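You operate a simulated robot arm through the tools that you are given. There is no shell and no other tool.

You run a simulated robot arm. Do the job below in one go: nothing can be reset, and whatever is moved stays where it is left.

JOB
Pump the teal ball up to the size on the ball card.
Fine: lower the gauge plate on to the ball; its plug into the plug rest, nozzle into the valve, stop within half a centimetre; nozzle back in its rest, plug home in the valve.

The check looks at the end state, three seconds after you hand in, the way a careful person would. Anything else that was tipped, shoved, dropped, spilled or broken makes it a failure.

ROBOT AND FRAMES
A 6-joint arm with a two-finger parallel gripper, fixed in place. Base frame: the origin is at the foot of the arm, x ahead of it, y to its left, z up; the work surface is at about z = 0.74. Units: m, degrees, N and s.
With the tool pointing down near the work surface it reaches from about 0.26 to 0.68 m from the base axis. Its first joint turns from -66.0 to 66.0 degrees. Payload 2.9 kg.
Tool frame: the origin (TCP) lies between the finger pads and is the grasp point; the fingertips stand 0.03 m ahead of it; z points along the fingers, y is the line along which they close. Largest opening 0.11 m; finger width 0.02, thickness 0.01; the body of the gripper, 0.048 by 0.112 m, starts 0.055 m behind the TCP.
Orientation is that of the tool frame in the base frame, as [roll, pitch, yaw] about the fixed x, y, z axes, in that order (R = Rz(yaw) Ry(pitch) Rx(roll)). With the fingers straight down and closing along the base's y, the tool's x points along the base's -x, its y along +y and its z along -z.

CONTROLS
- The arm moves only by the tool send_rows. Its arguments are lists of equal length, an entry for each row: "fingers": the gripper command, from -1 (shut) to 1 (fully open), values between in proportion; "linear": the shift along the tool's x, y, z in mm, a list of three; "rotation": the turn, a rotation vector about the tool's x, y, z in degrees, a list of three. In form: {"fingers": [fingers, ...], "linear": [[dx, dy, dz], ...], "rotation": [[rx, ry, rz], ...]}. A call has 1 to 20 rows; each row is the pose to reach, as a shift and turn from the pose commanded when the call began, along the tool's axes at that moment. Rows are played at 5 a second. More than 0.05 m and 8.6 degrees between two rows, or a gripper value outside its range, and nothing of the call is played. Where a pose cannot be reached the arm comes as near as it can. A force on the tool above 90 N (or 10 N above the force at the start of the call, whichever is more), or a blocked arm, ends the call early, and 0.2 s more pass. Each finger travels about 0.108 m/s and halts on what it meets, pressing with about 41 N; the grip force reading is that of the motor and also rises with nothing between the fingers. The clock runs only during rows and for 0.2 s after the last one: add rows that repeat a pose to give the fingers time. The reply holds the time, the measured pose of the TCP, the force on the tool along the base axes, the opening and the grip force, in the units named above and with some noise, with the torque about the TCP (base axes, N m) and any sound that the robot's microphone picked up.
- Cameras (640 x 400 px; columns grow to the right, rows downward): "scene" is fixed at [0.0758, 0.4273, 1.3932]; the picture's right is [-0.79, -0.62, 0.00], its down [-0.30, 0.38, -0.88] and it looks along [0.54, -0.69, -0.48] (base axes); focal length 273 px, centre (320, 200). "wrist" rides on the gripper at [0.072, 0.017, -0.103] in the tool frame; the picture's right is [-0.23, 0.97, 0.00], its down [-0.76, -0.18, -0.62] and it looks along [-0.61, -0.14, 0.78] (tool axes); focal length 222 px, centre (320, 200). There is no depth. A picture from a camera that has moved, and an enlarged one, comes with that camera's place and axes in the base frame and with its lens.
- grab_frame(camera): a new picture of that camera. The clock stands still meanwhile.
- zoom(camera, box): a new picture of the part [left, top, right, bottom] of that camera's present view, enlarged. The clock stands still meanwhile.
- finish_job(): hands the job in; it is judged then, once.

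Nothing tells you positions but the pictures and the camera data. Unless the task says otherwise, let go and move clear before handing in.

The tools are called as a command line: name --argument value ..., lists and objects as JSON in quotes. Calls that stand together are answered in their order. send_rows: Moves the arm, as the interface text tells. Its arguments: {"type":"object","properties":{"fingers":{"type":"array","items":{"type":"number"}},"linear":{"type":"array","items":{"type":"array","items":{"type":"number"}}},"rotation":{"type":"array","items":{"type":"array","items":{"type":"number"}}}},"required":["fingers","linear","rotation"]} The other tools are called the same way: grab_frame (camera) takes a picture; zoom (camera, box) takes an enlarged picture of a part of a camera's view; finish_job () hands the job in.

At the start:

```text
t: 0.0
ee_pos: [0.379, -0.0823, 1.2868]
tcp_rot: [-180.0, 0.0, 180.0]
wrist_force: [-0.2, -0.5, 0.4]
torque: [-0.05, 0.02, 0.02]
opening: 0.1099
grasp_force: 0.0
```

scene: 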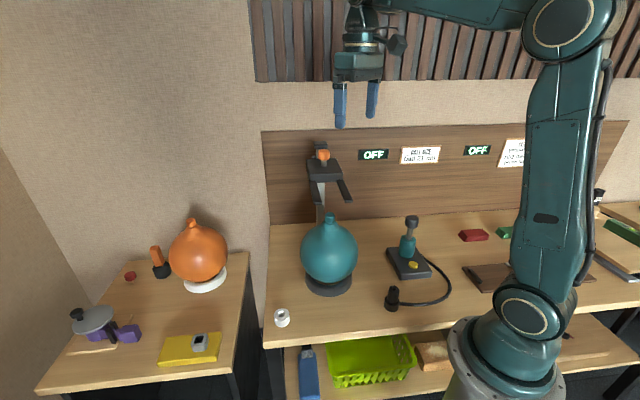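
wrist: 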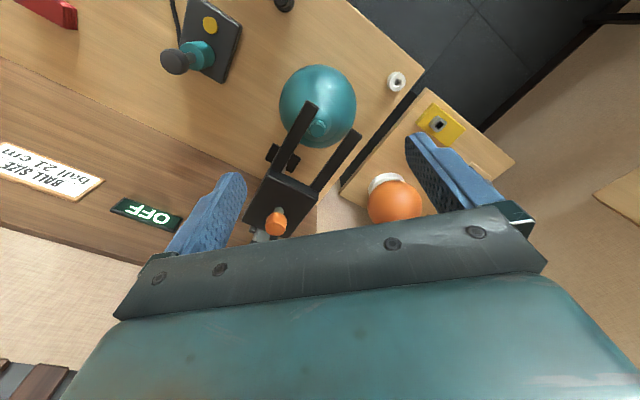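

I see a teal ball on a stand with a fork-like gauge on a post above it, a pump with a hose and nozzle, an orange ball on a side table, and cards on the back wall. I'll look closer at all of them before moving.

zoom --camera "scene" --box '[260, 130, 480, 340]'

zoom --camera "scene" --box '[350, 130, 560, 190]'

zoom --camera "wrist" --box '[0, 100, 200, 240]'

zoom --camera "wrist" --box '[220, 50, 420, 250]'

zoom --camera "scene" --box '[370, 200, 640, 400]'

zoom --camera "scene" --box '[30, 200, 260, 400]'

```text
1.90 times, centred on (370, 235) of scene
camera zoom: at [0.0758, 0.4273, 1.3932], right [-0.79, -0.62, 0.0], down [-0.3, 0.38, -0.88], along [0.54, -0.69, -0.48], focal length 520 px, centre (225, 133)
```

zoom: 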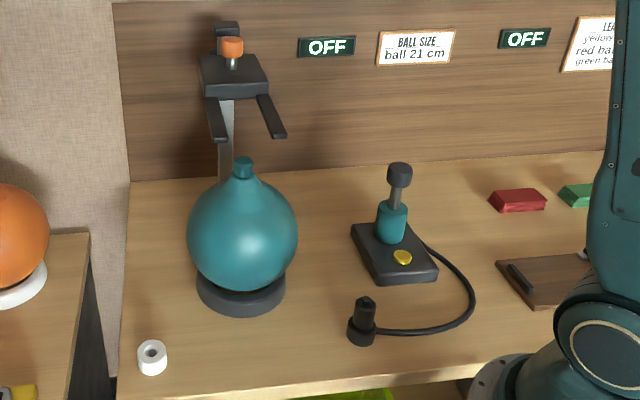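

```text
3.05 times, centred on (455, 160) of scene
camera zoom: at [0.0758, 0.4273, 1.3932], right [-0.79, -0.62, 0.0], down [-0.3, 0.38, -0.88], along [0.54, -0.69, -0.48], focal length 833 px, centre (-91, 322)
```

zoom: 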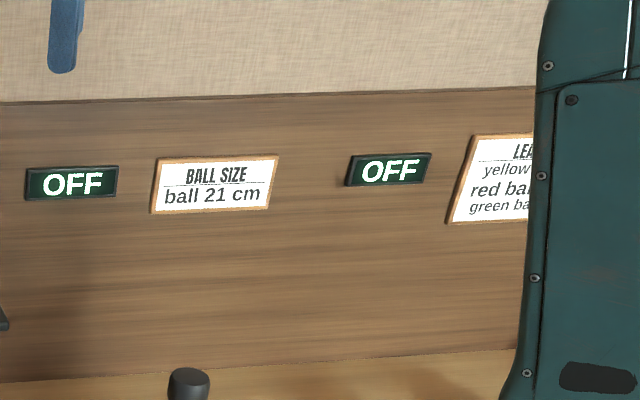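

```text
2.86 times, centred on (100, 170) of wrist
camera zoom: at [0.3068, -0.065, 1.3899], right [0.23, 0.97, 0.0], down [0.76, -0.18, 0.62], along [0.61, -0.14, -0.78], focal length 635 px, centre (949, 286)
```

zoom: 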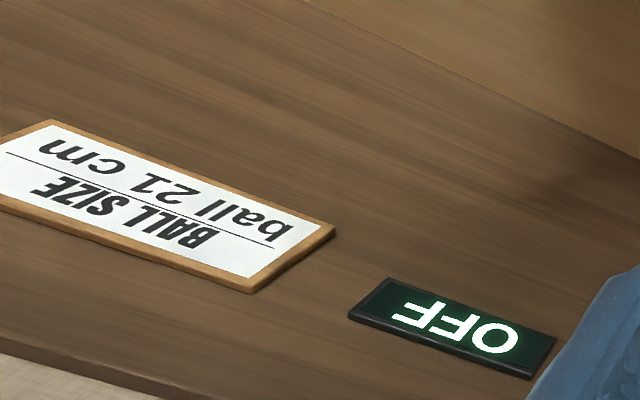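

```text
2.00 times, centred on (320, 150) of wrist
camera zoom: at [0.3068, -0.065, 1.3899], right [0.23, 0.97, 0.0], down [0.76, -0.18, 0.62], along [0.61, -0.14, -0.78], focal length 444 px, centre (320, 300)
```

zoom: 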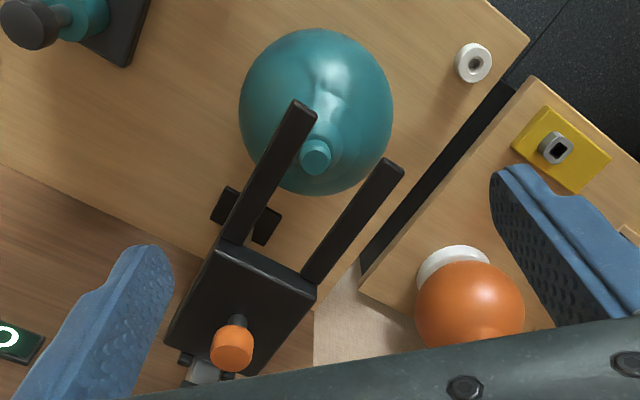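

```text
2.00 times, centred on (505, 300) of scene
camera zoom: at [0.0758, 0.4273, 1.3932], right [-0.79, -0.62, 0.0], down [-0.3, 0.38, -0.88], along [0.54, -0.69, -0.48], focal length 546 px, centre (-50, 0)
```

zoom: 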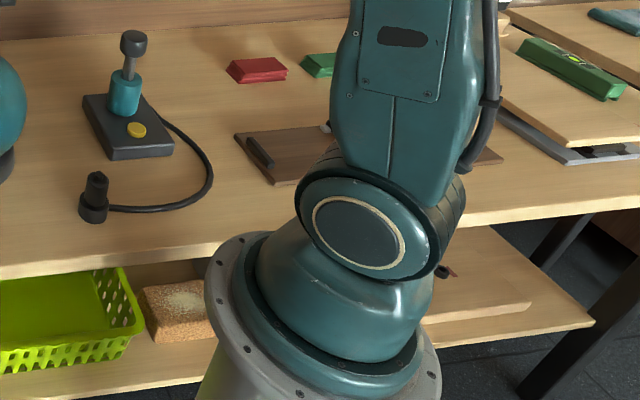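

```text
2.00 times, centred on (145, 300) of scene
camera zoom: at [0.0758, 0.4273, 1.3932], right [-0.79, -0.62, 0.0], down [-0.3, 0.38, -0.88], along [0.54, -0.69, -0.48], focal length 546 px, centre (670, 0)
```

zoom: 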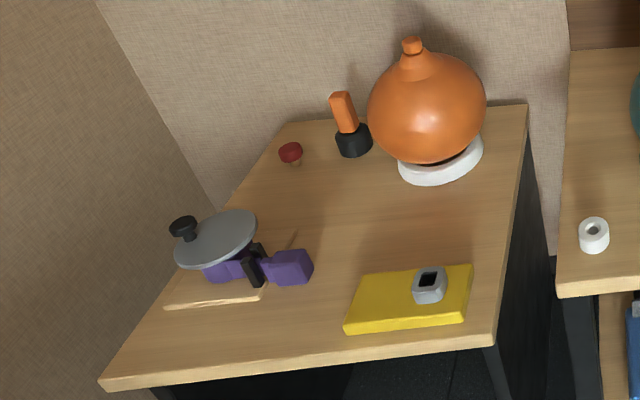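

The fork-shaped gauge carriage hangs on a post behind the ball at about (0.55, -0.19, 1.12), the valve plug tops out near (0.458, -0.104, 0.98), and the card says 21 cm. I'll zoom in harder on the gauge, pump and rests.

zoom --camera "scene" --box '[295, 135, 375, 225]'

zoom --camera "scene" --box '[375, 205, 465, 325]'

zoom --camera "wrist" --box '[230, 150, 330, 250]'

zoom --camera "wrist" --box '[140, 0, 300, 90]'

zoom --camera "scene" --box '[265, 260, 365, 340]'

```text
4.44 times, centred on (335, 180) of scene
camera zoom: at [0.0758, 0.4273, 1.3932], right [-0.79, -0.62, 0.0], down [-0.3, 0.38, -0.88], along [0.54, -0.69, -0.48], focal length 1214 px, centre (253, 289)
```

zoom: 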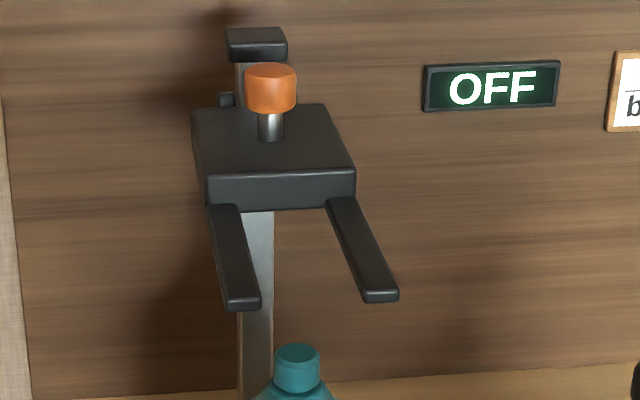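

```text
3.33 times, centred on (420, 265) of scene
camera zoom: at [0.0758, 0.4273, 1.3932], right [-0.79, -0.62, 0.0], down [-0.3, 0.38, -0.88], along [0.54, -0.69, -0.48], focal length 911 px, centre (-13, -17)
```

zoom: 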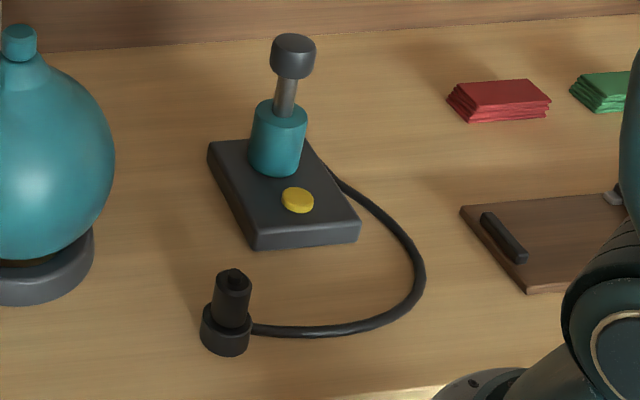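

```text
4.00 times, centred on (280, 200) of wrist
camera zoom: at [0.3068, -0.065, 1.3899], right [0.23, 0.97, 0.0], down [0.76, -0.18, 0.62], along [0.61, -0.14, -0.78], focal length 888 px, centre (480, 200)
```

zoom: 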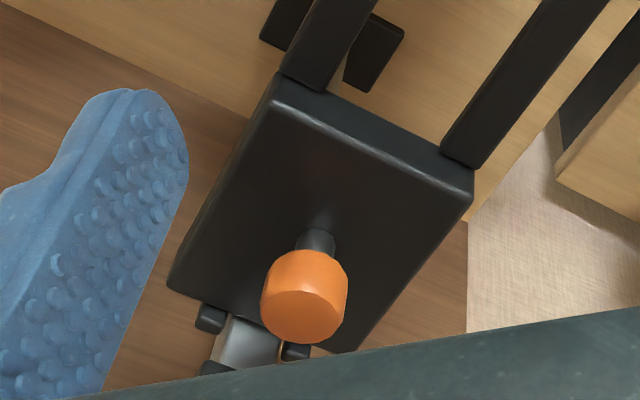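

```text
4.00 times, centred on (220, 45) of wrist
camera zoom: at [0.3068, -0.065, 1.3899], right [0.23, 0.97, 0.0], down [0.76, -0.18, 0.62], along [0.61, -0.14, -0.78], focal length 888 px, centre (720, 820)
```

zoom: 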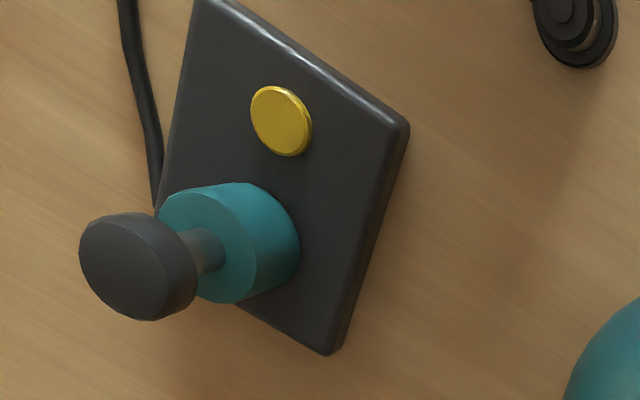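

```text
5.00 times, centred on (315, 300) of scene
camera zoom: at [0.0758, 0.4273, 1.3932], right [-0.79, -0.62, 0.0], down [-0.3, 0.38, -0.88], along [0.54, -0.69, -0.48], focal length 1366 px, centre (345, -300)
```

zoom: 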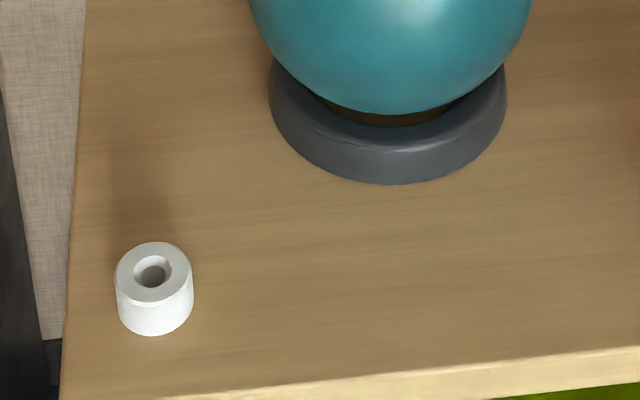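

The carriage looks like a sliding block with an orange knob on top at about (0.55, -0.195, 1.12), with the post behind it, away from the ball. I'll move above the knob with the camera on the ball side and check the position with the wrist camera.

send_rows --fingers '[1, 1, 1, 1, 1, 1, 1, 1, 1, 1, 1]' --linear '[[-15, -10, 3], [-32, -21, 7], [-49, -32, 11], [-66, -43, 15], [-83, -55, 19], [-100, -66, 23], [-117, -77, 27], [-134, -88, 30], [-151, -100, 33], [-171, -112.7, 36.8], [-171, -112.7, 36.8]]' --rotation '[[0, 0, 4.5], [0, 0, 9], [0, 0, 13.5], [0, 0, 18], [0, 0, 22.5], [0, 0, 27], [0, 0, 31.5], [0, 0, 36], [0, 0, 40.5], [0, 0, 45], [0, 0, 45]]'

grab_frame --camera "wrist"

grab_frame --camera "scene"

```text
t: 2.4
ee_pos: [0.5341, -0.1904, 1.238]
tcp_rot: [-180.0, 0.1, 134.9]
wrist_force: [0.5, -0.9, -0.4]
torque: [0.0, 0.02, 0.0]
opening: 0.1104
grasp_force: 0.1
out of reach, approached as far as the arm can: row 9, 10, 11
```

```text
taken
camera wrist: at [0.4948, -0.127, 1.341], right [0.85, 0.53, 0.0], down [0.41, -0.66, 0.62], along [0.33, -0.53, -0.78], focal length 222 px, centre (320, 200)
```

wrist: 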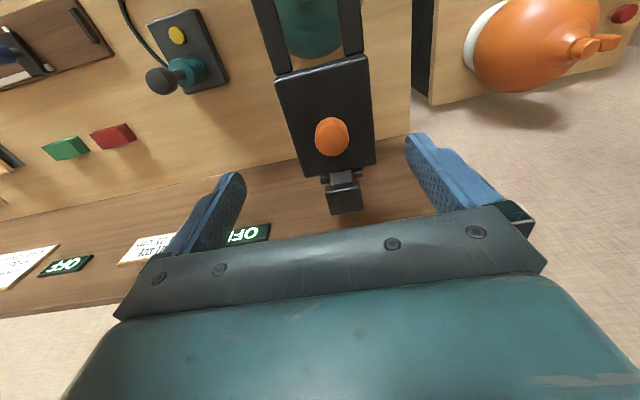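

```text
taken
```

scene: 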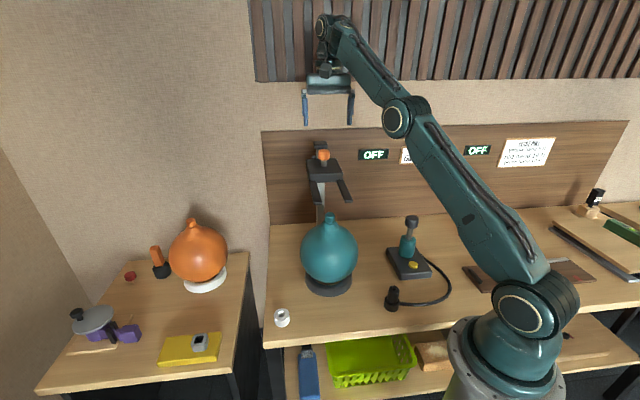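

The arm ran out of reach slightly at this height, but the knob is in view, at about (0.553, -0.198). I'll zoom in to refine it before descending.

zoom --camera "wrist" --box '[260, 40, 400, 220]'

zoom --camera "scene" --box '[480, 130, 570, 180]'

zoom --camera "scene" --box '[280, 60, 380, 240]'

```text
2.22 times, centred on (330, 130) of wrist
camera zoom: at [0.4948, -0.127, 1.341], right [0.85, 0.53, 0.0], down [0.41, -0.66, 0.62], along [0.33, -0.53, -0.78], focal length 494 px, centre (298, 356)
```

zoom: 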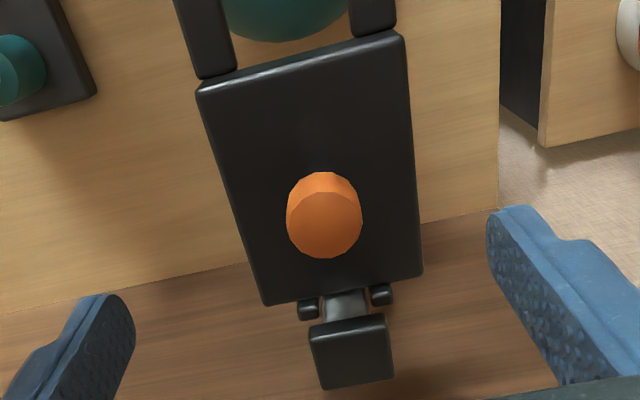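

```text
7.11 times, centred on (525, 155) of scene
camera zoom: at [0.0758, 0.4273, 1.3932], right [-0.79, -0.62, 0.0], down [-0.3, 0.38, -0.88], along [0.54, -0.69, -0.48], focal length 1943 px, centre (-1138, 520)
```

zoom: 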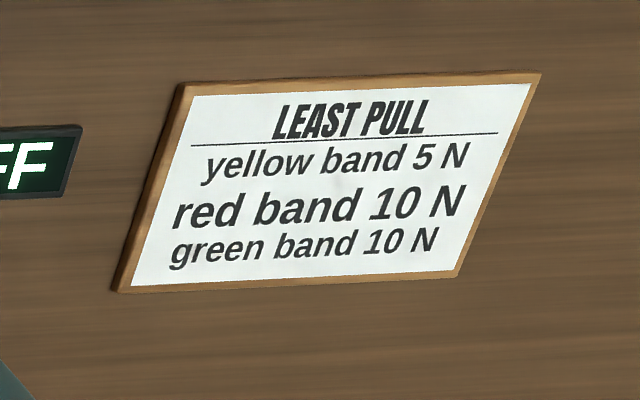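

```text
2.22 times, centred on (330, 150) of scene
camera zoom: at [0.0758, 0.4273, 1.3932], right [-0.79, -0.62, 0.0], down [-0.3, 0.38, -0.88], along [0.54, -0.69, -0.48], focal length 607 px, centre (298, 311)
```

zoom: 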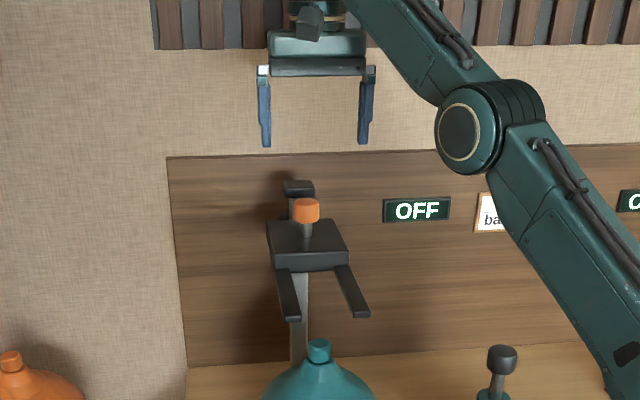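

The knob top is around (0.551, -0.197, 1.13), about 3.4 cm wide. I'll make a small downward test move to learn how the commanded pose behaves after the reach clip.

send_rows --fingers '[0.2, 0.2, 0.2]' --linear '[[0, 0, 15], [0, 0, 30], [0, 0, 30]]' --rotation '[[0, 0, 0], [0, 0, 0], [0, 0, 0]]'

```text
t: 3.2
ee_pos: [0.5357, -0.1897, 1.2077]
tcp_rot: [180.0, 0.1, 135.1]
wrist_force: [-0.2, -0.1, -0.5]
torque: [0.01, -0.02, 0.0]
opening: 0.0659
grasp_force: 0.1
```

The command now starts from the reached pose. I'll align over the knob with the fingertips just above it and check from the pictures.

send_rows --fingers '[0.2, 0.2, 0.2, 0.2]' --linear '[[-5, 2, 10], [-11, 4, 20], [-16, 5.7, 32], [-16, 5.7, 32]]' --rotation '[[0, 0, 0], [0, 0, 0], [0, 0, 0], [0, 0, 0]]'

grab_frame --camera "wrist"

zoom --camera "scene" --box '[280, 60, 380, 240]'

```text
t: 4.2
ee_pos: [0.5487, -0.1967, 1.1757]
tcp_rot: [-179.9, 0.0, 134.9]
wrist_force: [-1.5, 0.4, 0.1]
torque: [0.01, -0.02, -0.01]
opening: 0.066
grasp_force: 0.0
```

```text
taken
camera wrist: at [0.5102, -0.1336, 1.2793], right [0.85, 0.53, 0.0], down [0.41, -0.66, 0.62], along [0.33, -0.53, -0.78], focal length 222 px, centre (320, 200)
```

wrist: 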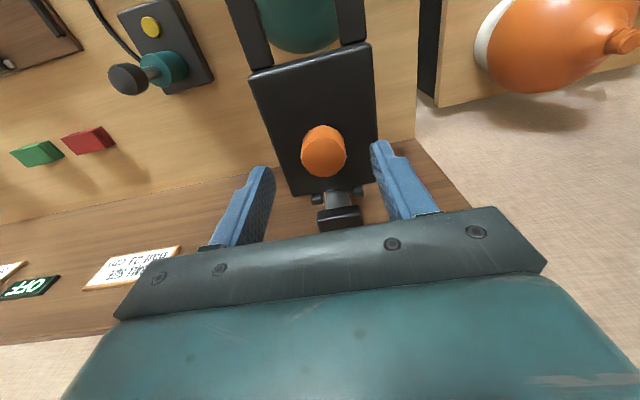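

```text
2.22 times, centred on (330, 150) of scene
camera zoom: at [0.0758, 0.4273, 1.3932], right [-0.79, -0.62, 0.0], down [-0.3, 0.38, -0.88], along [0.54, -0.69, -0.48], focal length 607 px, centre (298, 311)
```

zoom: 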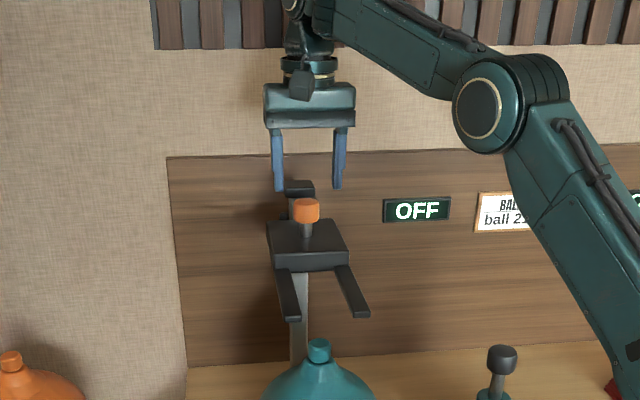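

The fingers straddle the knob with margin on both sides. I'll descend and close on the knob.

send_rows --fingers '[0.2, 0.2, 0.2, 0.2, 0.2]' --linear '[[-2, 2, 15], [-2, 2, 30], [-2, 2, 45], [-2, 2, 61], [-2, 2, 61]]' --rotation '[[0, 0, 0], [0, 0, 0], [0, 0, 0], [0, 0, 0], [0, 0, 0]]'

grab_frame --camera "wrist"

zoom --camera "scene" --box '[290, 100, 370, 220]'

```text
t: 5.4
ee_pos: [0.5518, -0.1968, 1.1144]
tcp_rot: [179.9, 0.1, 135.0]
wrist_force: [-0.6, -0.9, 0.6]
torque: [0.02, -0.05, 0.03]
opening: 0.066
grasp_force: 0.0
```

```text
taken
camera wrist: at [0.5128, -0.1334, 1.2182], right [0.85, 0.53, 0.0], down [0.41, -0.66, 0.62], along [0.33, -0.53, -0.78], focal length 222 px, centre (320, 200)
```

wrist: 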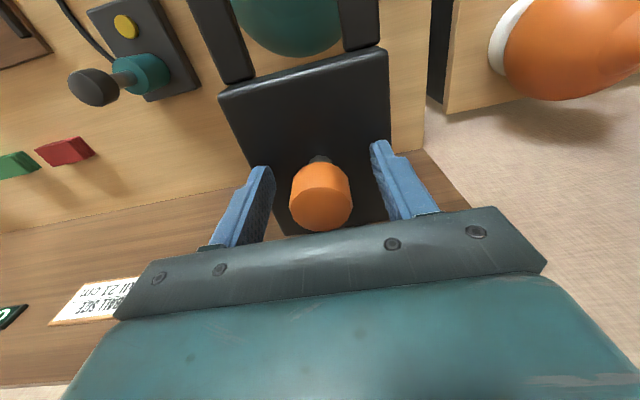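

```text
3.33 times, centred on (330, 160) of scene
camera zoom: at [0.0758, 0.4273, 1.3932], right [-0.79, -0.62, 0.0], down [-0.3, 0.38, -0.88], along [0.54, -0.69, -0.48], focal length 911 px, centre (287, 333)
```

zoom: 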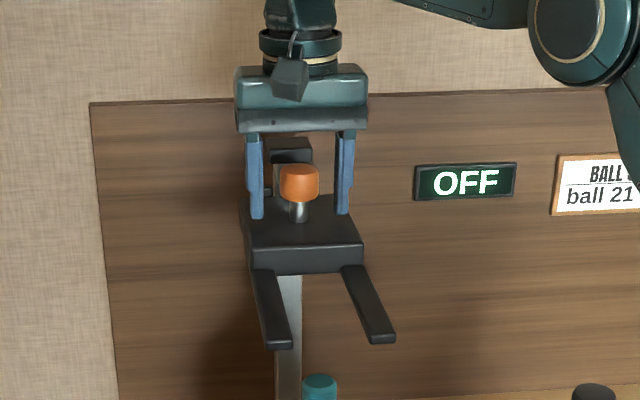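

The fingers are on either side of the knob with no contact. I'll close on it.

send_rows --fingers '[-1, -1, -1, -1]' --linear '[[0, 0, 0], [0, 0, 0], [0, 0, 0], [0, 0, 0]]' --rotation '[[0, 0, 0], [0, 0, 0], [0, 0, 0], [0, 0, 0]]'

```text
t: 6.4
ee_pos: [0.5513, -0.1982, 1.1148]
tcp_rot: [180.0, 0.0, 134.9]
wrist_force: [-6.9, -6.3, 0.4]
torque: [-0.33, 0.36, 0.01]
opening: 0.0355
grasp_force: 45.3
```

The knob is gripped, with a small sideways load. I'll ease that by about 1 mm and lower the carriage a little to feel the friction.

send_rows --fingers '[-1, -1, -1, -1]' --linear '[[0, -1, 0], [0, -1, 4], [0, -1, 8], [0, -1, 8]]' --rotation '[[0, 0, 0], [0, 0, 0], [0, 0, 0], [0, 0, 0]]'

zoom --camera "scene" --box '[290, 100, 370, 220]'

```text
t: 7.4
ee_pos: [0.5509, -0.1976, 1.1076]
tcp_rot: [-180.0, 0.1, 135.0]
wrist_force: [-2.0, -1.4, -10.2]
torque: [-0.38, -1.09, 0.07]
opening: 0.0357
grasp_force: 45.0
```

```text
3.33 times, centred on (330, 160) of scene
camera zoom: at [0.0759, 0.4272, 1.3932], right [-0.79, -0.62, 0.0], down [-0.3, 0.38, -0.88], along [0.54, -0.69, -0.48], focal length 911 px, centre (287, 333)
```

zoom: 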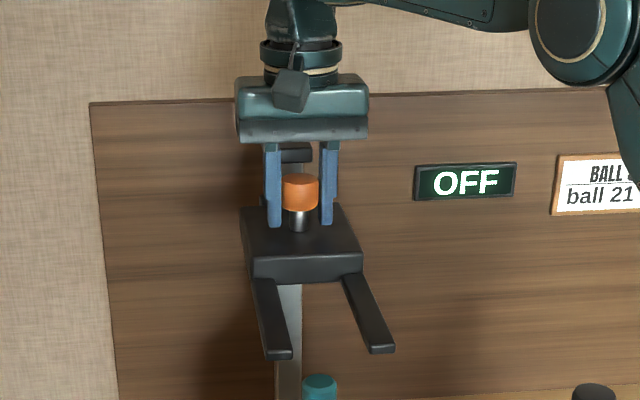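

The carriage follows, and its weight (about 10 N) hangs on the gripper. I'll lower it 70 mm, then check how close the fork is to the ball.

send_rows --fingers '[-1, -1, -1, -1, -1, -1, -1, -1, -1]' --linear '[[0, 0, 9], [0, 0, 18], [0, 0, 27], [0, 0, 36], [0, 0, 45], [0, 0, 54], [0, 0, 63], [0, 0, 70], [0, 0, 70]]' --rotation '[[0, 0, 0], [0, 0, 0], [0, 0, 0], [0, 0, 0], [0, 0, 0], [0, 0, 0], [0, 0, 0], [0, 0, 0], [0, 0, 0]]'

zoom --camera "scene" --box '[280, 100, 390, 290]'

grab_frame --camera "wrist"

```text
t: 9.4
ee_pos: [0.5509, -0.1986, 1.0369]
tcp_rot: [180.0, 0.1, 135.1]
wrist_force: [-4.7, -2.4, -8.1]
torque: [-0.76, -0.17, -0.34]
opening: 0.0357
grasp_force: 45.4
```

```text
2.11 times, centred on (335, 195) of scene
camera zoom: at [0.0758, 0.4272, 1.3932], right [-0.79, -0.62, 0.0], down [-0.3, 0.38, -0.88], along [0.54, -0.69, -0.48], focal length 575 px, centre (288, 210)
```

zoom: 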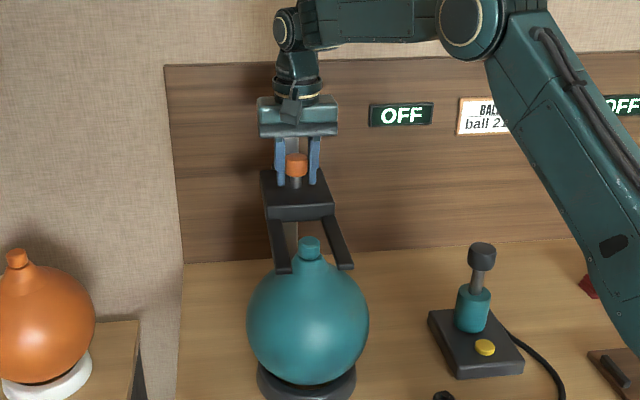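

```text
taken
camera wrist: at [0.5122, -0.1339, 1.1404], right [0.85, 0.53, 0.0], down [0.41, -0.66, 0.62], along [0.33, -0.53, -0.78], focal length 222 px, centre (320, 200)
```

wrist: 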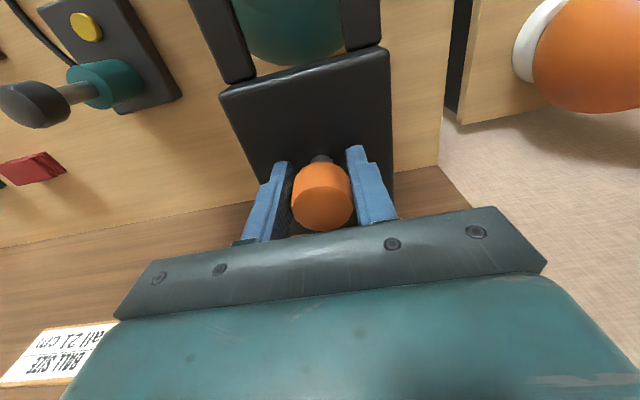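

The fork is now straddling the plug, still above the ball. I'll continue down slowly and watch for the weight to come off.

send_rows --fingers '[-1, -1, -1, -1, -1, -1, -1]' --linear '[[0, 0, 5], [0, 0, 10], [0, 0, 15], [0, 0, 20], [0, 0, 25], [0, 0, 30], [0, 0, 30]]' --rotation '[[0, 0, 0], [0, 0, 0], [0, 0, 0], [0, 0, 0], [0, 0, 0], [0, 0, 0], [0, 0, 0]]'

zoom --camera "scene" --box '[280, 100, 390, 290]'

```text
t: 11.0
ee_pos: [0.5512, -0.1977, 1.0081]
tcp_rot: [-180.0, 0.0, 135.1]
wrist_force: [-1.8, 1.1, -6.7]
torque: [-0.86, -0.37, -0.15]
opening: 0.0357
grasp_force: 44.8
```

```text
2.11 times, centred on (335, 195) of scene
camera zoom: at [0.0759, 0.4273, 1.3932], right [-0.79, -0.62, 0.0], down [-0.3, 0.38, -0.88], along [0.54, -0.69, -0.48], focal length 575 px, centre (288, 210)
```

zoom: 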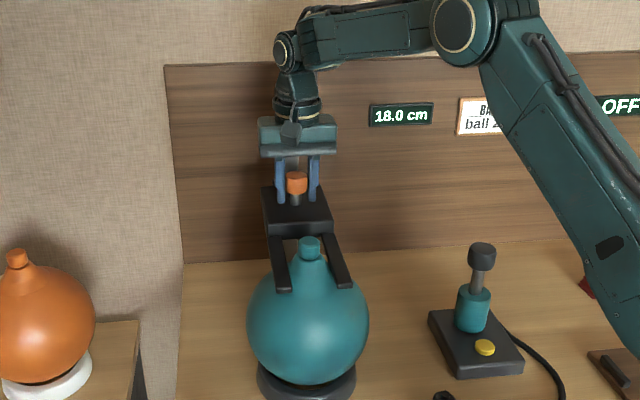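

The display came alive and reads 18.0 cm. I'll zoom in to see whether the fork is truly resting on the ball, then lower a few more millimetres in small steps.

send_rows --fingers '[-1, -1, -1]' --linear '[[0, 0, 2], [0, 0, 4], [0, 0, 4]]' --rotation '[[0, 0, 0], [0, 0, 0], [0, 0, 0]]'

zoom --camera "scene" --box '[290, 140, 410, 260]'

```text
t: 11.8
ee_pos: [0.5502, -0.1982, 1.0036]
tcp_rot: [179.9, -0.1, 135.0]
wrist_force: [-6.3, 6.4, -8.3]
torque: [-0.16, -0.93, -0.1]
opening: 0.0358
grasp_force: 44.8
```

```text
3.33 times, centred on (350, 200) of scene
camera zoom: at [0.0757, 0.4275, 1.3931], right [-0.79, -0.62, 0.0], down [-0.3, 0.38, -0.88], along [0.54, -0.69, -0.48], focal length 911 px, centre (220, 200)
```

zoom: 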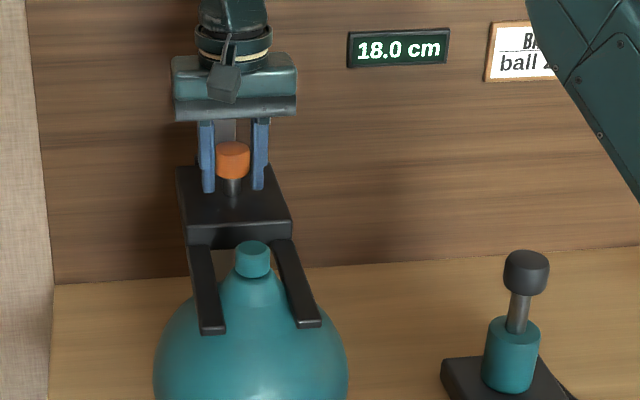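

The display still reads 18.0 cm and the tool still carries weight, so I'll lower a little more and compare.

send_rows --fingers '[-1, -1, -1, -1]' --linear '[[0, 0, 2], [0, 0, 4], [0, 0, 5], [0, 0, 5]]' --rotation '[[0, 0, 0], [0, 0, 0], [0, 0, 0], [0, 0, 0]]'

zoom --camera "scene" --box '[290, 140, 410, 260]'

grab_frame --camera "wrist"

```text
t: 12.8
ee_pos: [0.5516, -0.197, 1.001]
tcp_rot: [-179.9, 0.0, 135.0]
wrist_force: [-17.9, 2.5, 14.0]
torque: [0.09, 0.85, 0.05]
opening: 0.0358
grasp_force: 44.9
```

```text
3.33 times, centred on (350, 200) of scene
camera zoom: at [0.0751, 0.4275, 1.3932], right [-0.79, -0.62, 0.0], down [-0.3, 0.38, -0.88], along [0.54, -0.69, -0.48], focal length 911 px, centre (220, 200)
```

zoom: 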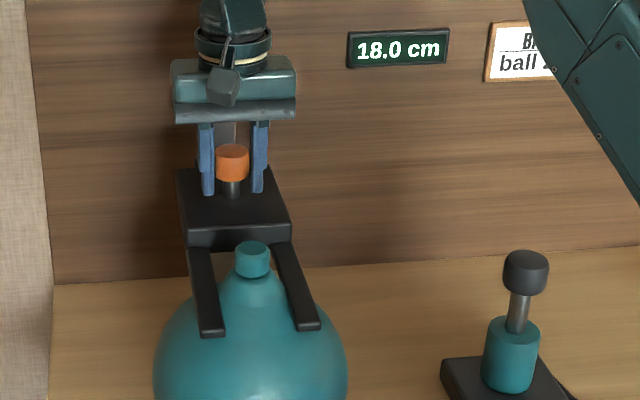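

```text
taken
camera wrist: at [0.5125, -0.1339, 1.1036], right [0.85, 0.53, 0.0], down [0.41, -0.66, 0.62], along [0.33, -0.53, -0.78], focal length 222 px, centre (320, 200)
```

wrist: 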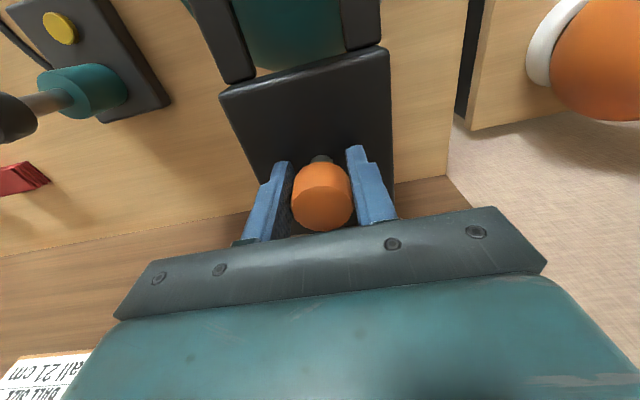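

The weight has come off and the fork now bears on the ball (upward 14 N), with the display steady at 18.0 cm. I'll ease the press, open the fingers, and rise clear.

send_rows --fingers '[-1, -1, -0.2, 0.2, 0.2, 0.2]' --linear '[[0, 0, -1], [0, 0, -2], [0, 0, -2], [0, 0, -2], [0, 0, -2], [0, 0, -2]]' --rotation '[[0, 0, 0], [0, 0, 0], [0, 0, 0], [0, 0, 0], [0, 0, 0], [0, 0, 0]]'

zoom --camera "scene" --box '[290, 140, 410, 260]'

```text
t: 14.2
ee_pos: [0.5511, -0.1975, 1.0012]
tcp_rot: [-180.0, 0.0, 134.9]
wrist_force: [-0.6, -0.1, 1.0]
torque: [0.0, 0.02, 0.03]
opening: 0.0657
grasp_force: 0.1
```

```text
3.33 times, centred on (350, 200) of scene
camera zoom: at [0.0758, 0.4273, 1.3932], right [-0.79, -0.62, 0.0], down [-0.3, 0.38, -0.88], along [0.54, -0.69, -0.48], focal length 911 px, centre (220, 200)
```

zoom: 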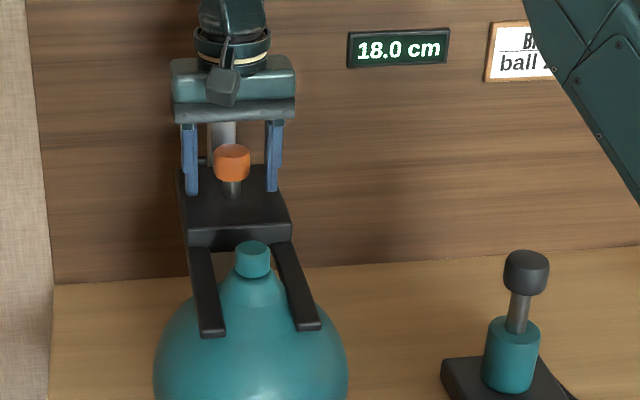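

The carriage stays on the ball on its own at 18.0 cm. I'll rise clear and then swing over to the plug, turning the gripper so it closes along the fork's length.

send_rows --fingers '[0.2, 0.2, 0.2, 0.2, 0.2, 0.2, 0.2, 0.2]' --linear '[[0, 0, -10], [0, 0, -25], [0, 0, -45], [0, 0, -70], [0, 0, -95], [0, 0, -120], [0, 0, -140], [0, 0, -140]]' --rotation '[[0, 0, 0], [0, 0, 0], [0, 0, 0], [0, 0, 0], [0, 0, 0], [0, 0, 0], [0, 0, 0], [0, 0, 0]]'

grab_frame --camera "scene"

```text
t: 16.0
ee_pos: [0.5502, -0.1967, 1.1406]
tcp_rot: [180.0, 0.0, 134.9]
wrist_force: [-0.5, -0.6, -0.8]
torque: [0.03, 0.0, 0.01]
opening: 0.0661
grasp_force: 0.1
```

```text
taken
```

scene: 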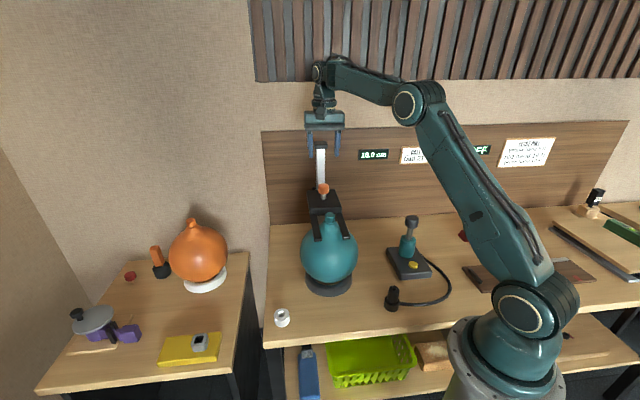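

Clear of the gauge. Now I'll move over the plug at about (0.458, -0.104) while turning 90°.

send_rows --fingers '[0.2, 0.2, 0.2, 0.2, 0.2, 0.2, 0.2, 0.2, 0.2, 0.2, 0.2, 0.2, 0.2]' --linear '[[11, 0, 3], [22, 0, 6], [33, 0, 10], [44, 0, 13], [55, 0, 16], [66, 0, 20], [77, 0, 23], [88, 0, 27], [99, 0, 30], [110, 0, 33], [121, 0, 37], [130.7, 0, 40], [130.7, 0, 40]]' --rotation '[[0, 0, -7.5], [0, 0, -15], [0, 0, -22.5], [0, 0, -30], [0, 0, -37.5], [0, 0, -45], [0, 0, -52.5], [0, 0, -60], [0, 0, -67.5], [0, 0, -75], [0, 0, -82.5], [0, 0, -90], [0, 0, -90]]'

grab_frame --camera "wrist"

zoom --camera "scene" --box '[280, 100, 390, 290]'

```text
t: 18.8
ee_pos: [0.4596, -0.1048, 1.1008]
tcp_rot: [180.0, 0.0, -134.8]
wrist_force: [0.2, 0.2, -0.2]
torque: [0.0, 0.02, 0.01]
opening: 0.066
grasp_force: 0.1
```

```text
taken
camera wrist: at [0.3962, -0.1437, 1.205], right [-0.53, 0.85, 0.0], down [0.66, 0.41, 0.62], along [0.53, 0.33, -0.78], focal length 222 px, centre (320, 200)
```

wrist: 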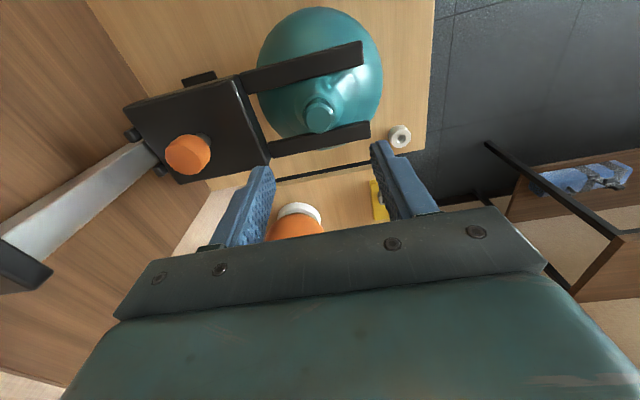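

```text
2.11 times, centred on (335, 195) of scene
camera zoom: at [0.0758, 0.4273, 1.3932], right [-0.79, -0.62, 0.0], down [-0.3, 0.38, -0.88], along [0.54, -0.69, -0.48], focal length 575 px, centre (288, 210)
```

zoom: 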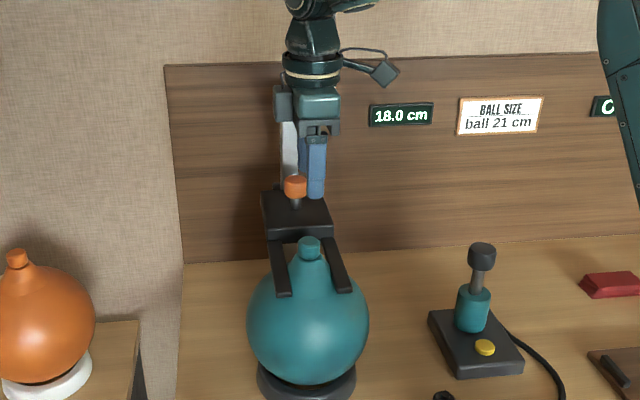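

zoom --camera "wrist" --box '[230, 60, 430, 180]'

zoom --camera "scene" --box '[300, 190, 360, 250]'

```text
3.20 times, centred on (330, 120) of wrist
camera zoom: at [0.3962, -0.1437, 1.205], right [-0.53, 0.85, 0.0], down [0.66, 0.41, 0.62], along [0.53, 0.33, -0.78], focal length 711 px, centre (288, 456)
```

zoom: 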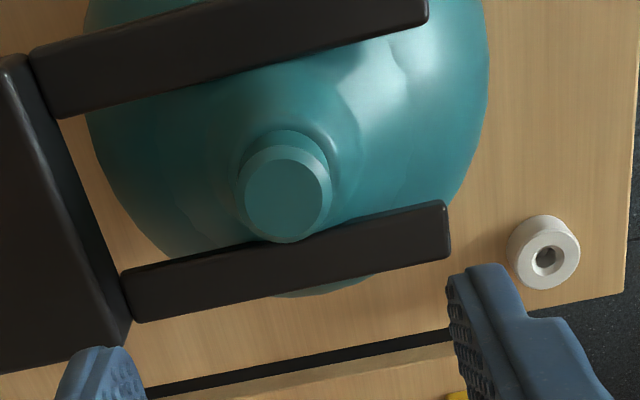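

```text
6.67 times, centred on (330, 220) of scene
camera zoom: at [0.0758, 0.4273, 1.3932], right [-0.79, -0.62, 0.0], down [-0.3, 0.38, -0.88], along [0.54, -0.69, -0.48], focal length 1821 px, centre (253, 67)
```

zoom: 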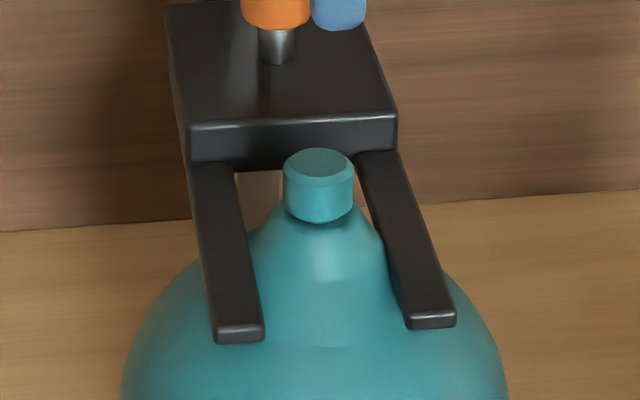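

The plug top centre triangulates to (0.458, -0.1055, 0.986), about 3 cm wide and 2 cm tall above the neck. I'll descend to just over it and check alignment before gripping.

send_rows --fingers '[0.0, 0.0, 0.0, 0.0, 0.0]' --linear '[[1, 0.5, 20], [1.6, 0.6, 40], [1.6, 0.6, 60], [1.6, 0.6, 75], [1.6, 0.6, 75]]' --rotation '[[0, 0, 0], [0, 0, 0], [0, 0, 0], [0, 0, 0], [0, 0, 0]]'

grab_frame --camera "wrist"

zoom --camera "scene" --box '[300, 170, 370, 250]'

```text
t: 20.0
ee_pos: [0.4583, -0.106, 1.0256]
tcp_rot: [-180.0, 0.0, -135.1]
wrist_force: [-0.1, 0.4, 1.0]
torque: [-0.01, 0.01, 0.0]
opening: 0.0549
grasp_force: 0.1
```

```text
taken
camera wrist: at [0.3944, -0.1448, 1.1286], right [-0.53, 0.85, 0.0], down [0.66, 0.41, 0.62], along [0.53, 0.33, -0.78], focal length 222 px, centre (320, 200)
```

wrist: 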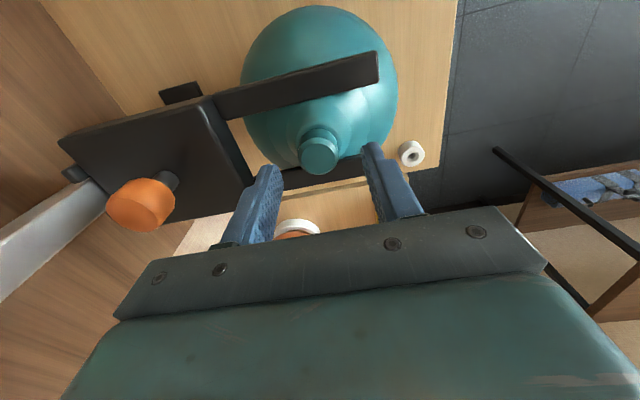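

```text
5.00 times, centred on (335, 210) of scene
camera zoom: at [0.0758, 0.4273, 1.3932], right [-0.79, -0.62, 0.0], down [-0.3, 0.38, -0.88], along [0.54, -0.69, -0.48], focal length 1366 px, centre (245, 150)
```

zoom: 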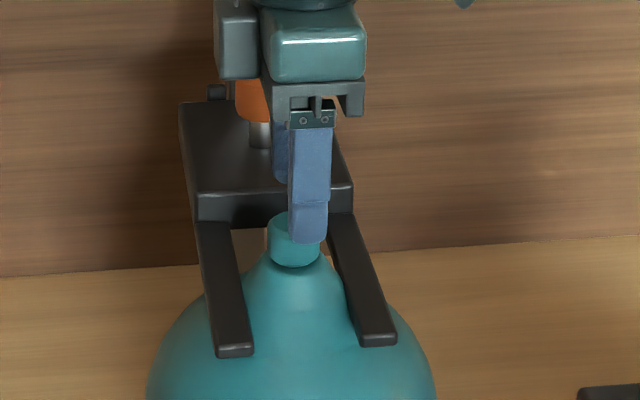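

zoom --camera "wrist" --box '[270, 110, 370, 190]'

```text
5.00 times, centred on (320, 150) of wrist
camera zoom: at [0.3944, -0.1448, 1.1286], right [-0.53, 0.85, 0.0], down [0.66, 0.41, 0.62], along [0.53, 0.33, -0.78], focal length 1111 px, centre (320, 450)
```

zoom: 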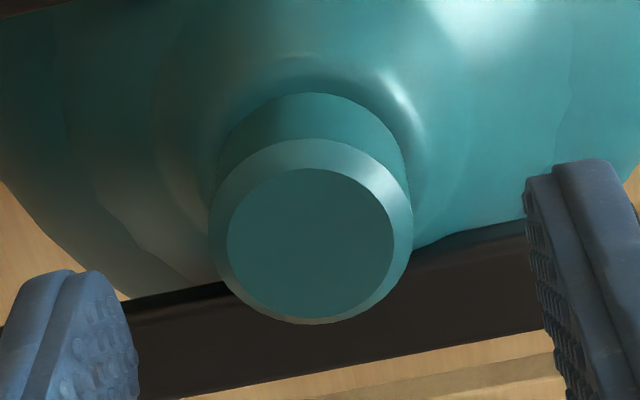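

The plug is centred to within about a millimetre. I'll descend so the fingertips reach just the bottom of the plug head, and close.

send_rows --fingers '[0.0, 0.0, 0.0, 0.0]' --linear '[[0, 0, 12], [0, 0, 24], [0, 0, 33], [0, 0, 33]]' --rotation '[[0, 0, 0], [0, 0, 0], [0, 0, 0], [0, 0, 0]]'

zoom --camera "scene" --box '[300, 170, 370, 250]'

zoom --camera "wrist" --box '[240, 110, 400, 250]'

```text
t: 21.0
ee_pos: [0.4573, -0.1053, 0.9924]
tcp_rot: [179.9, 0.0, -134.9]
wrist_force: [0.1, 0.1, -0.4]
torque: [0.02, 0.01, 0.03]
opening: 0.0552
grasp_force: 0.1
```

```text
5.00 times, centred on (335, 210) of scene
camera zoom: at [0.0758, 0.4273, 1.3932], right [-0.79, -0.62, 0.0], down [-0.3, 0.38, -0.88], along [0.54, -0.69, -0.48], focal length 1366 px, centre (245, 150)
```

zoom: 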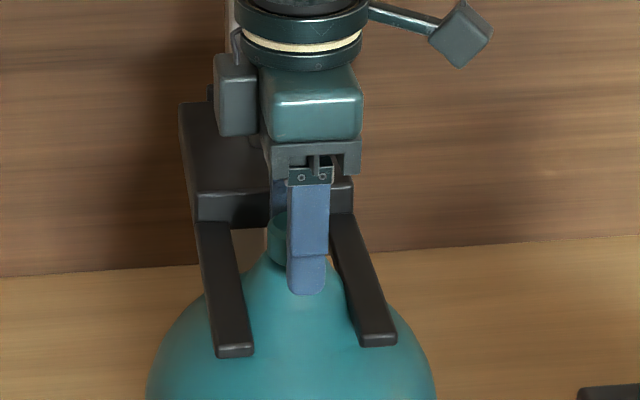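

```text
2.86 times, centred on (320, 180) of wrist
camera zoom: at [0.394, -0.1438, 1.0961], right [-0.53, 0.85, 0.0], down [0.66, 0.41, 0.62], along [0.53, 0.33, -0.78], focal length 635 px, centre (320, 257)
```

zoom: 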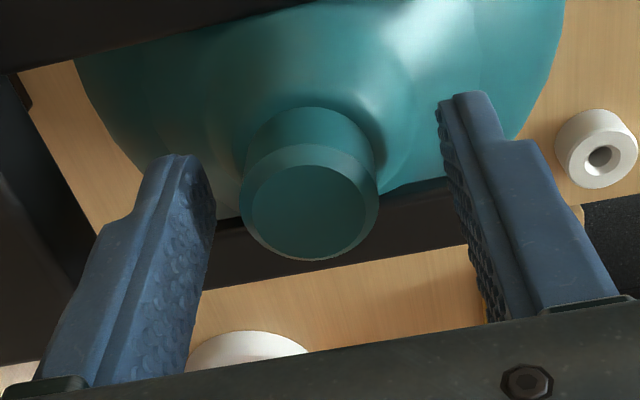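

The fingertips sit just beside the plug head. Closing now.

send_rows --fingers '[-1, -1, -1, -1]' --linear '[[0, 0, 0], [0, 0, 0], [0, 0, 0], [0, 0, 0]]' --rotation '[[0, 0, 0], [0, 0, 0], [0, 0, 0], [0, 0, 0]]'

zoom --camera "wrist" --box '[240, 110, 400, 250]'

```text
t: 22.0
ee_pos: [0.4564, -0.1049, 0.9934]
tcp_rot: [-179.8, 0.0, -135.0]
wrist_force: [5.8, -5.8, 0.6]
torque: [-0.15, -0.18, -0.03]
opening: 0.0257
grasp_force: 40.8
```

```text
2.86 times, centred on (320, 180) of wrist
camera zoom: at [0.3943, -0.1442, 1.0963], right [-0.53, 0.85, 0.0], down [0.66, 0.41, 0.62], along [0.53, 0.33, -0.78], focal length 635 px, centre (320, 257)
```

zoom: 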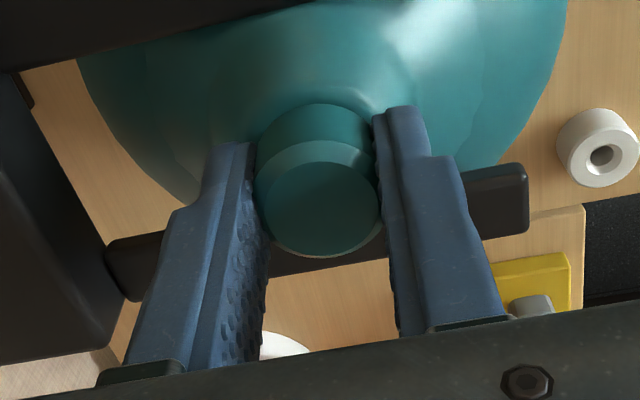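

The plug is gripped (26 mm). I'll relieve the slight side load and pull straight up.

send_rows --fingers '[-1, -1, -1, -1, -1, -1, -1, -1, -1]' --linear '[[0, -1, 0], [0, -1, 0], [0, -1, -3], [0, -1, -6], [0, -1, -10], [0, -1, -15], [0, -1, -20], [0, -1, -25], [0, -1, -25]]' --rotation '[[0, 0, 0], [0, 0, 0], [0, 0, 0], [0, 0, 0], [0, 0, 0], [0, 0, 0], [0, 0, 0], [0, 0, 0], [0, 0, 0]]'

zoom --camera "wrist" --box '[240, 110, 400, 250]'

zoom --camera "scene" --box '[290, 140, 410, 260]'

```text
t: 24.0
ee_pos: [0.4588, -0.1068, 1.0186]
tcp_rot: [180.0, -0.1, -135.0]
wrist_force: [-0.5, 0.1, 0.3]
torque: [-0.01, 0.0, 0.02]
opening: 0.0256
grasp_force: 40.9
```

```text
2.86 times, centred on (320, 180) of wrist
camera zoom: at [0.3957, -0.1451, 1.1213], right [-0.53, 0.85, 0.0], down [0.66, 0.41, 0.62], along [0.53, 0.33, -0.78], focal length 635 px, centre (320, 257)
```

zoom: 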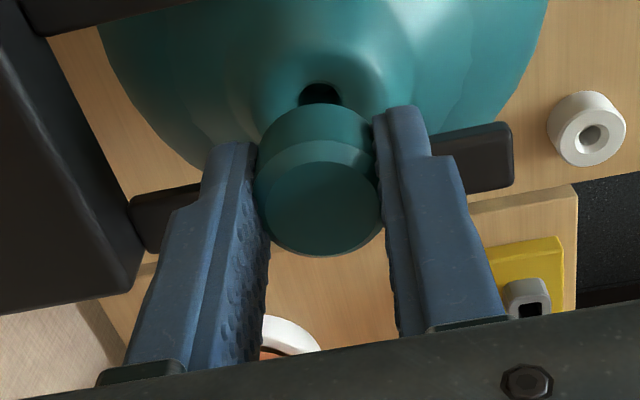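

```text
3.33 times, centred on (350, 200) of scene
camera zoom: at [0.0758, 0.4273, 1.3932], right [-0.79, -0.62, 0.0], down [-0.3, 0.38, -0.88], along [0.54, -0.69, -0.48], focal length 911 px, centre (220, 200)
```

zoom: 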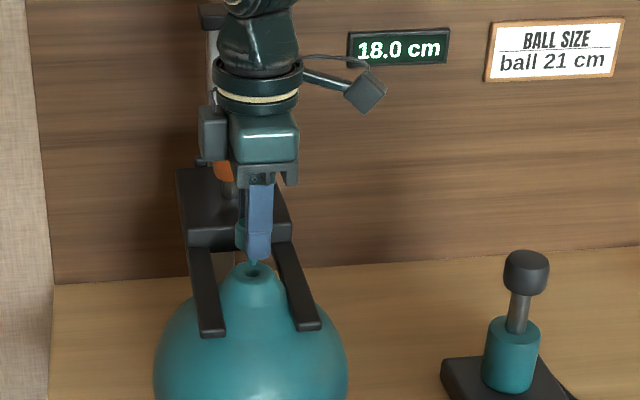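

The plug is out and the hole is visible in the valve. I'll lift it higher and look at the plug's stem.

send_rows --fingers '[-1, -1, -1, -1, -1, -1]' --linear '[[0, 0, -15], [0, 0, -35], [0, 0, -55], [0, 0, -75], [0, 0, -90], [0, 0, -90]]' --rotation '[[0, 0, 0], [0, 0, 0], [0, 0, 0], [0, 0, 0], [0, 0, 0], [0, 0, 0]]'

zoom --camera "scene" --box '[300, 140, 370, 240]'

grab_frame --camera "wrist"

```text
t: 25.4
ee_pos: [0.4585, -0.106, 1.1086]
tcp_rot: [179.9, 0.1, -135.1]
wrist_force: [-0.6, -0.4, 0.1]
torque: [-0.01, 0.0, -0.02]
opening: 0.0261
grasp_force: 40.7
```

```text
4.00 times, centred on (335, 190) of scene
camera zoom: at [0.0758, 0.4273, 1.3932], right [-0.79, -0.62, 0.0], down [-0.3, 0.38, -0.88], along [0.54, -0.69, -0.48], focal length 1093 px, centre (260, 240)
```

zoom: 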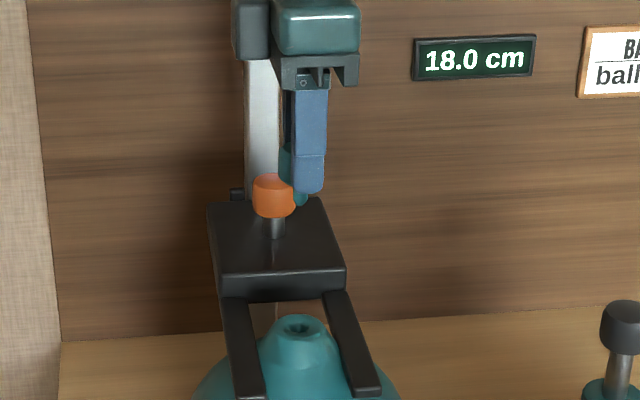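

```text
taken
camera wrist: at [0.3958, -0.1444, 1.2121], right [-0.53, 0.85, 0.0], down [0.66, 0.41, 0.62], along [0.53, 0.33, -0.78], focal length 222 px, centre (320, 200)
```

wrist: 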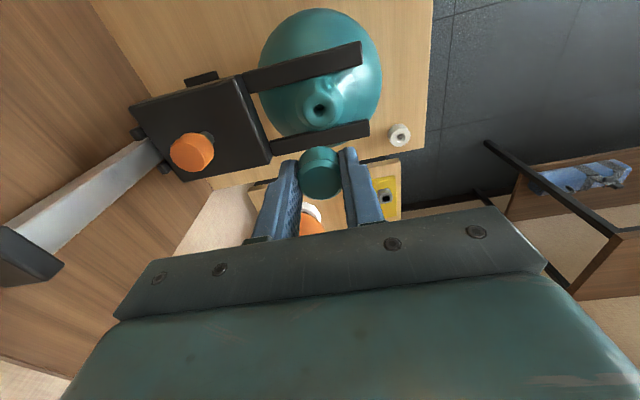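

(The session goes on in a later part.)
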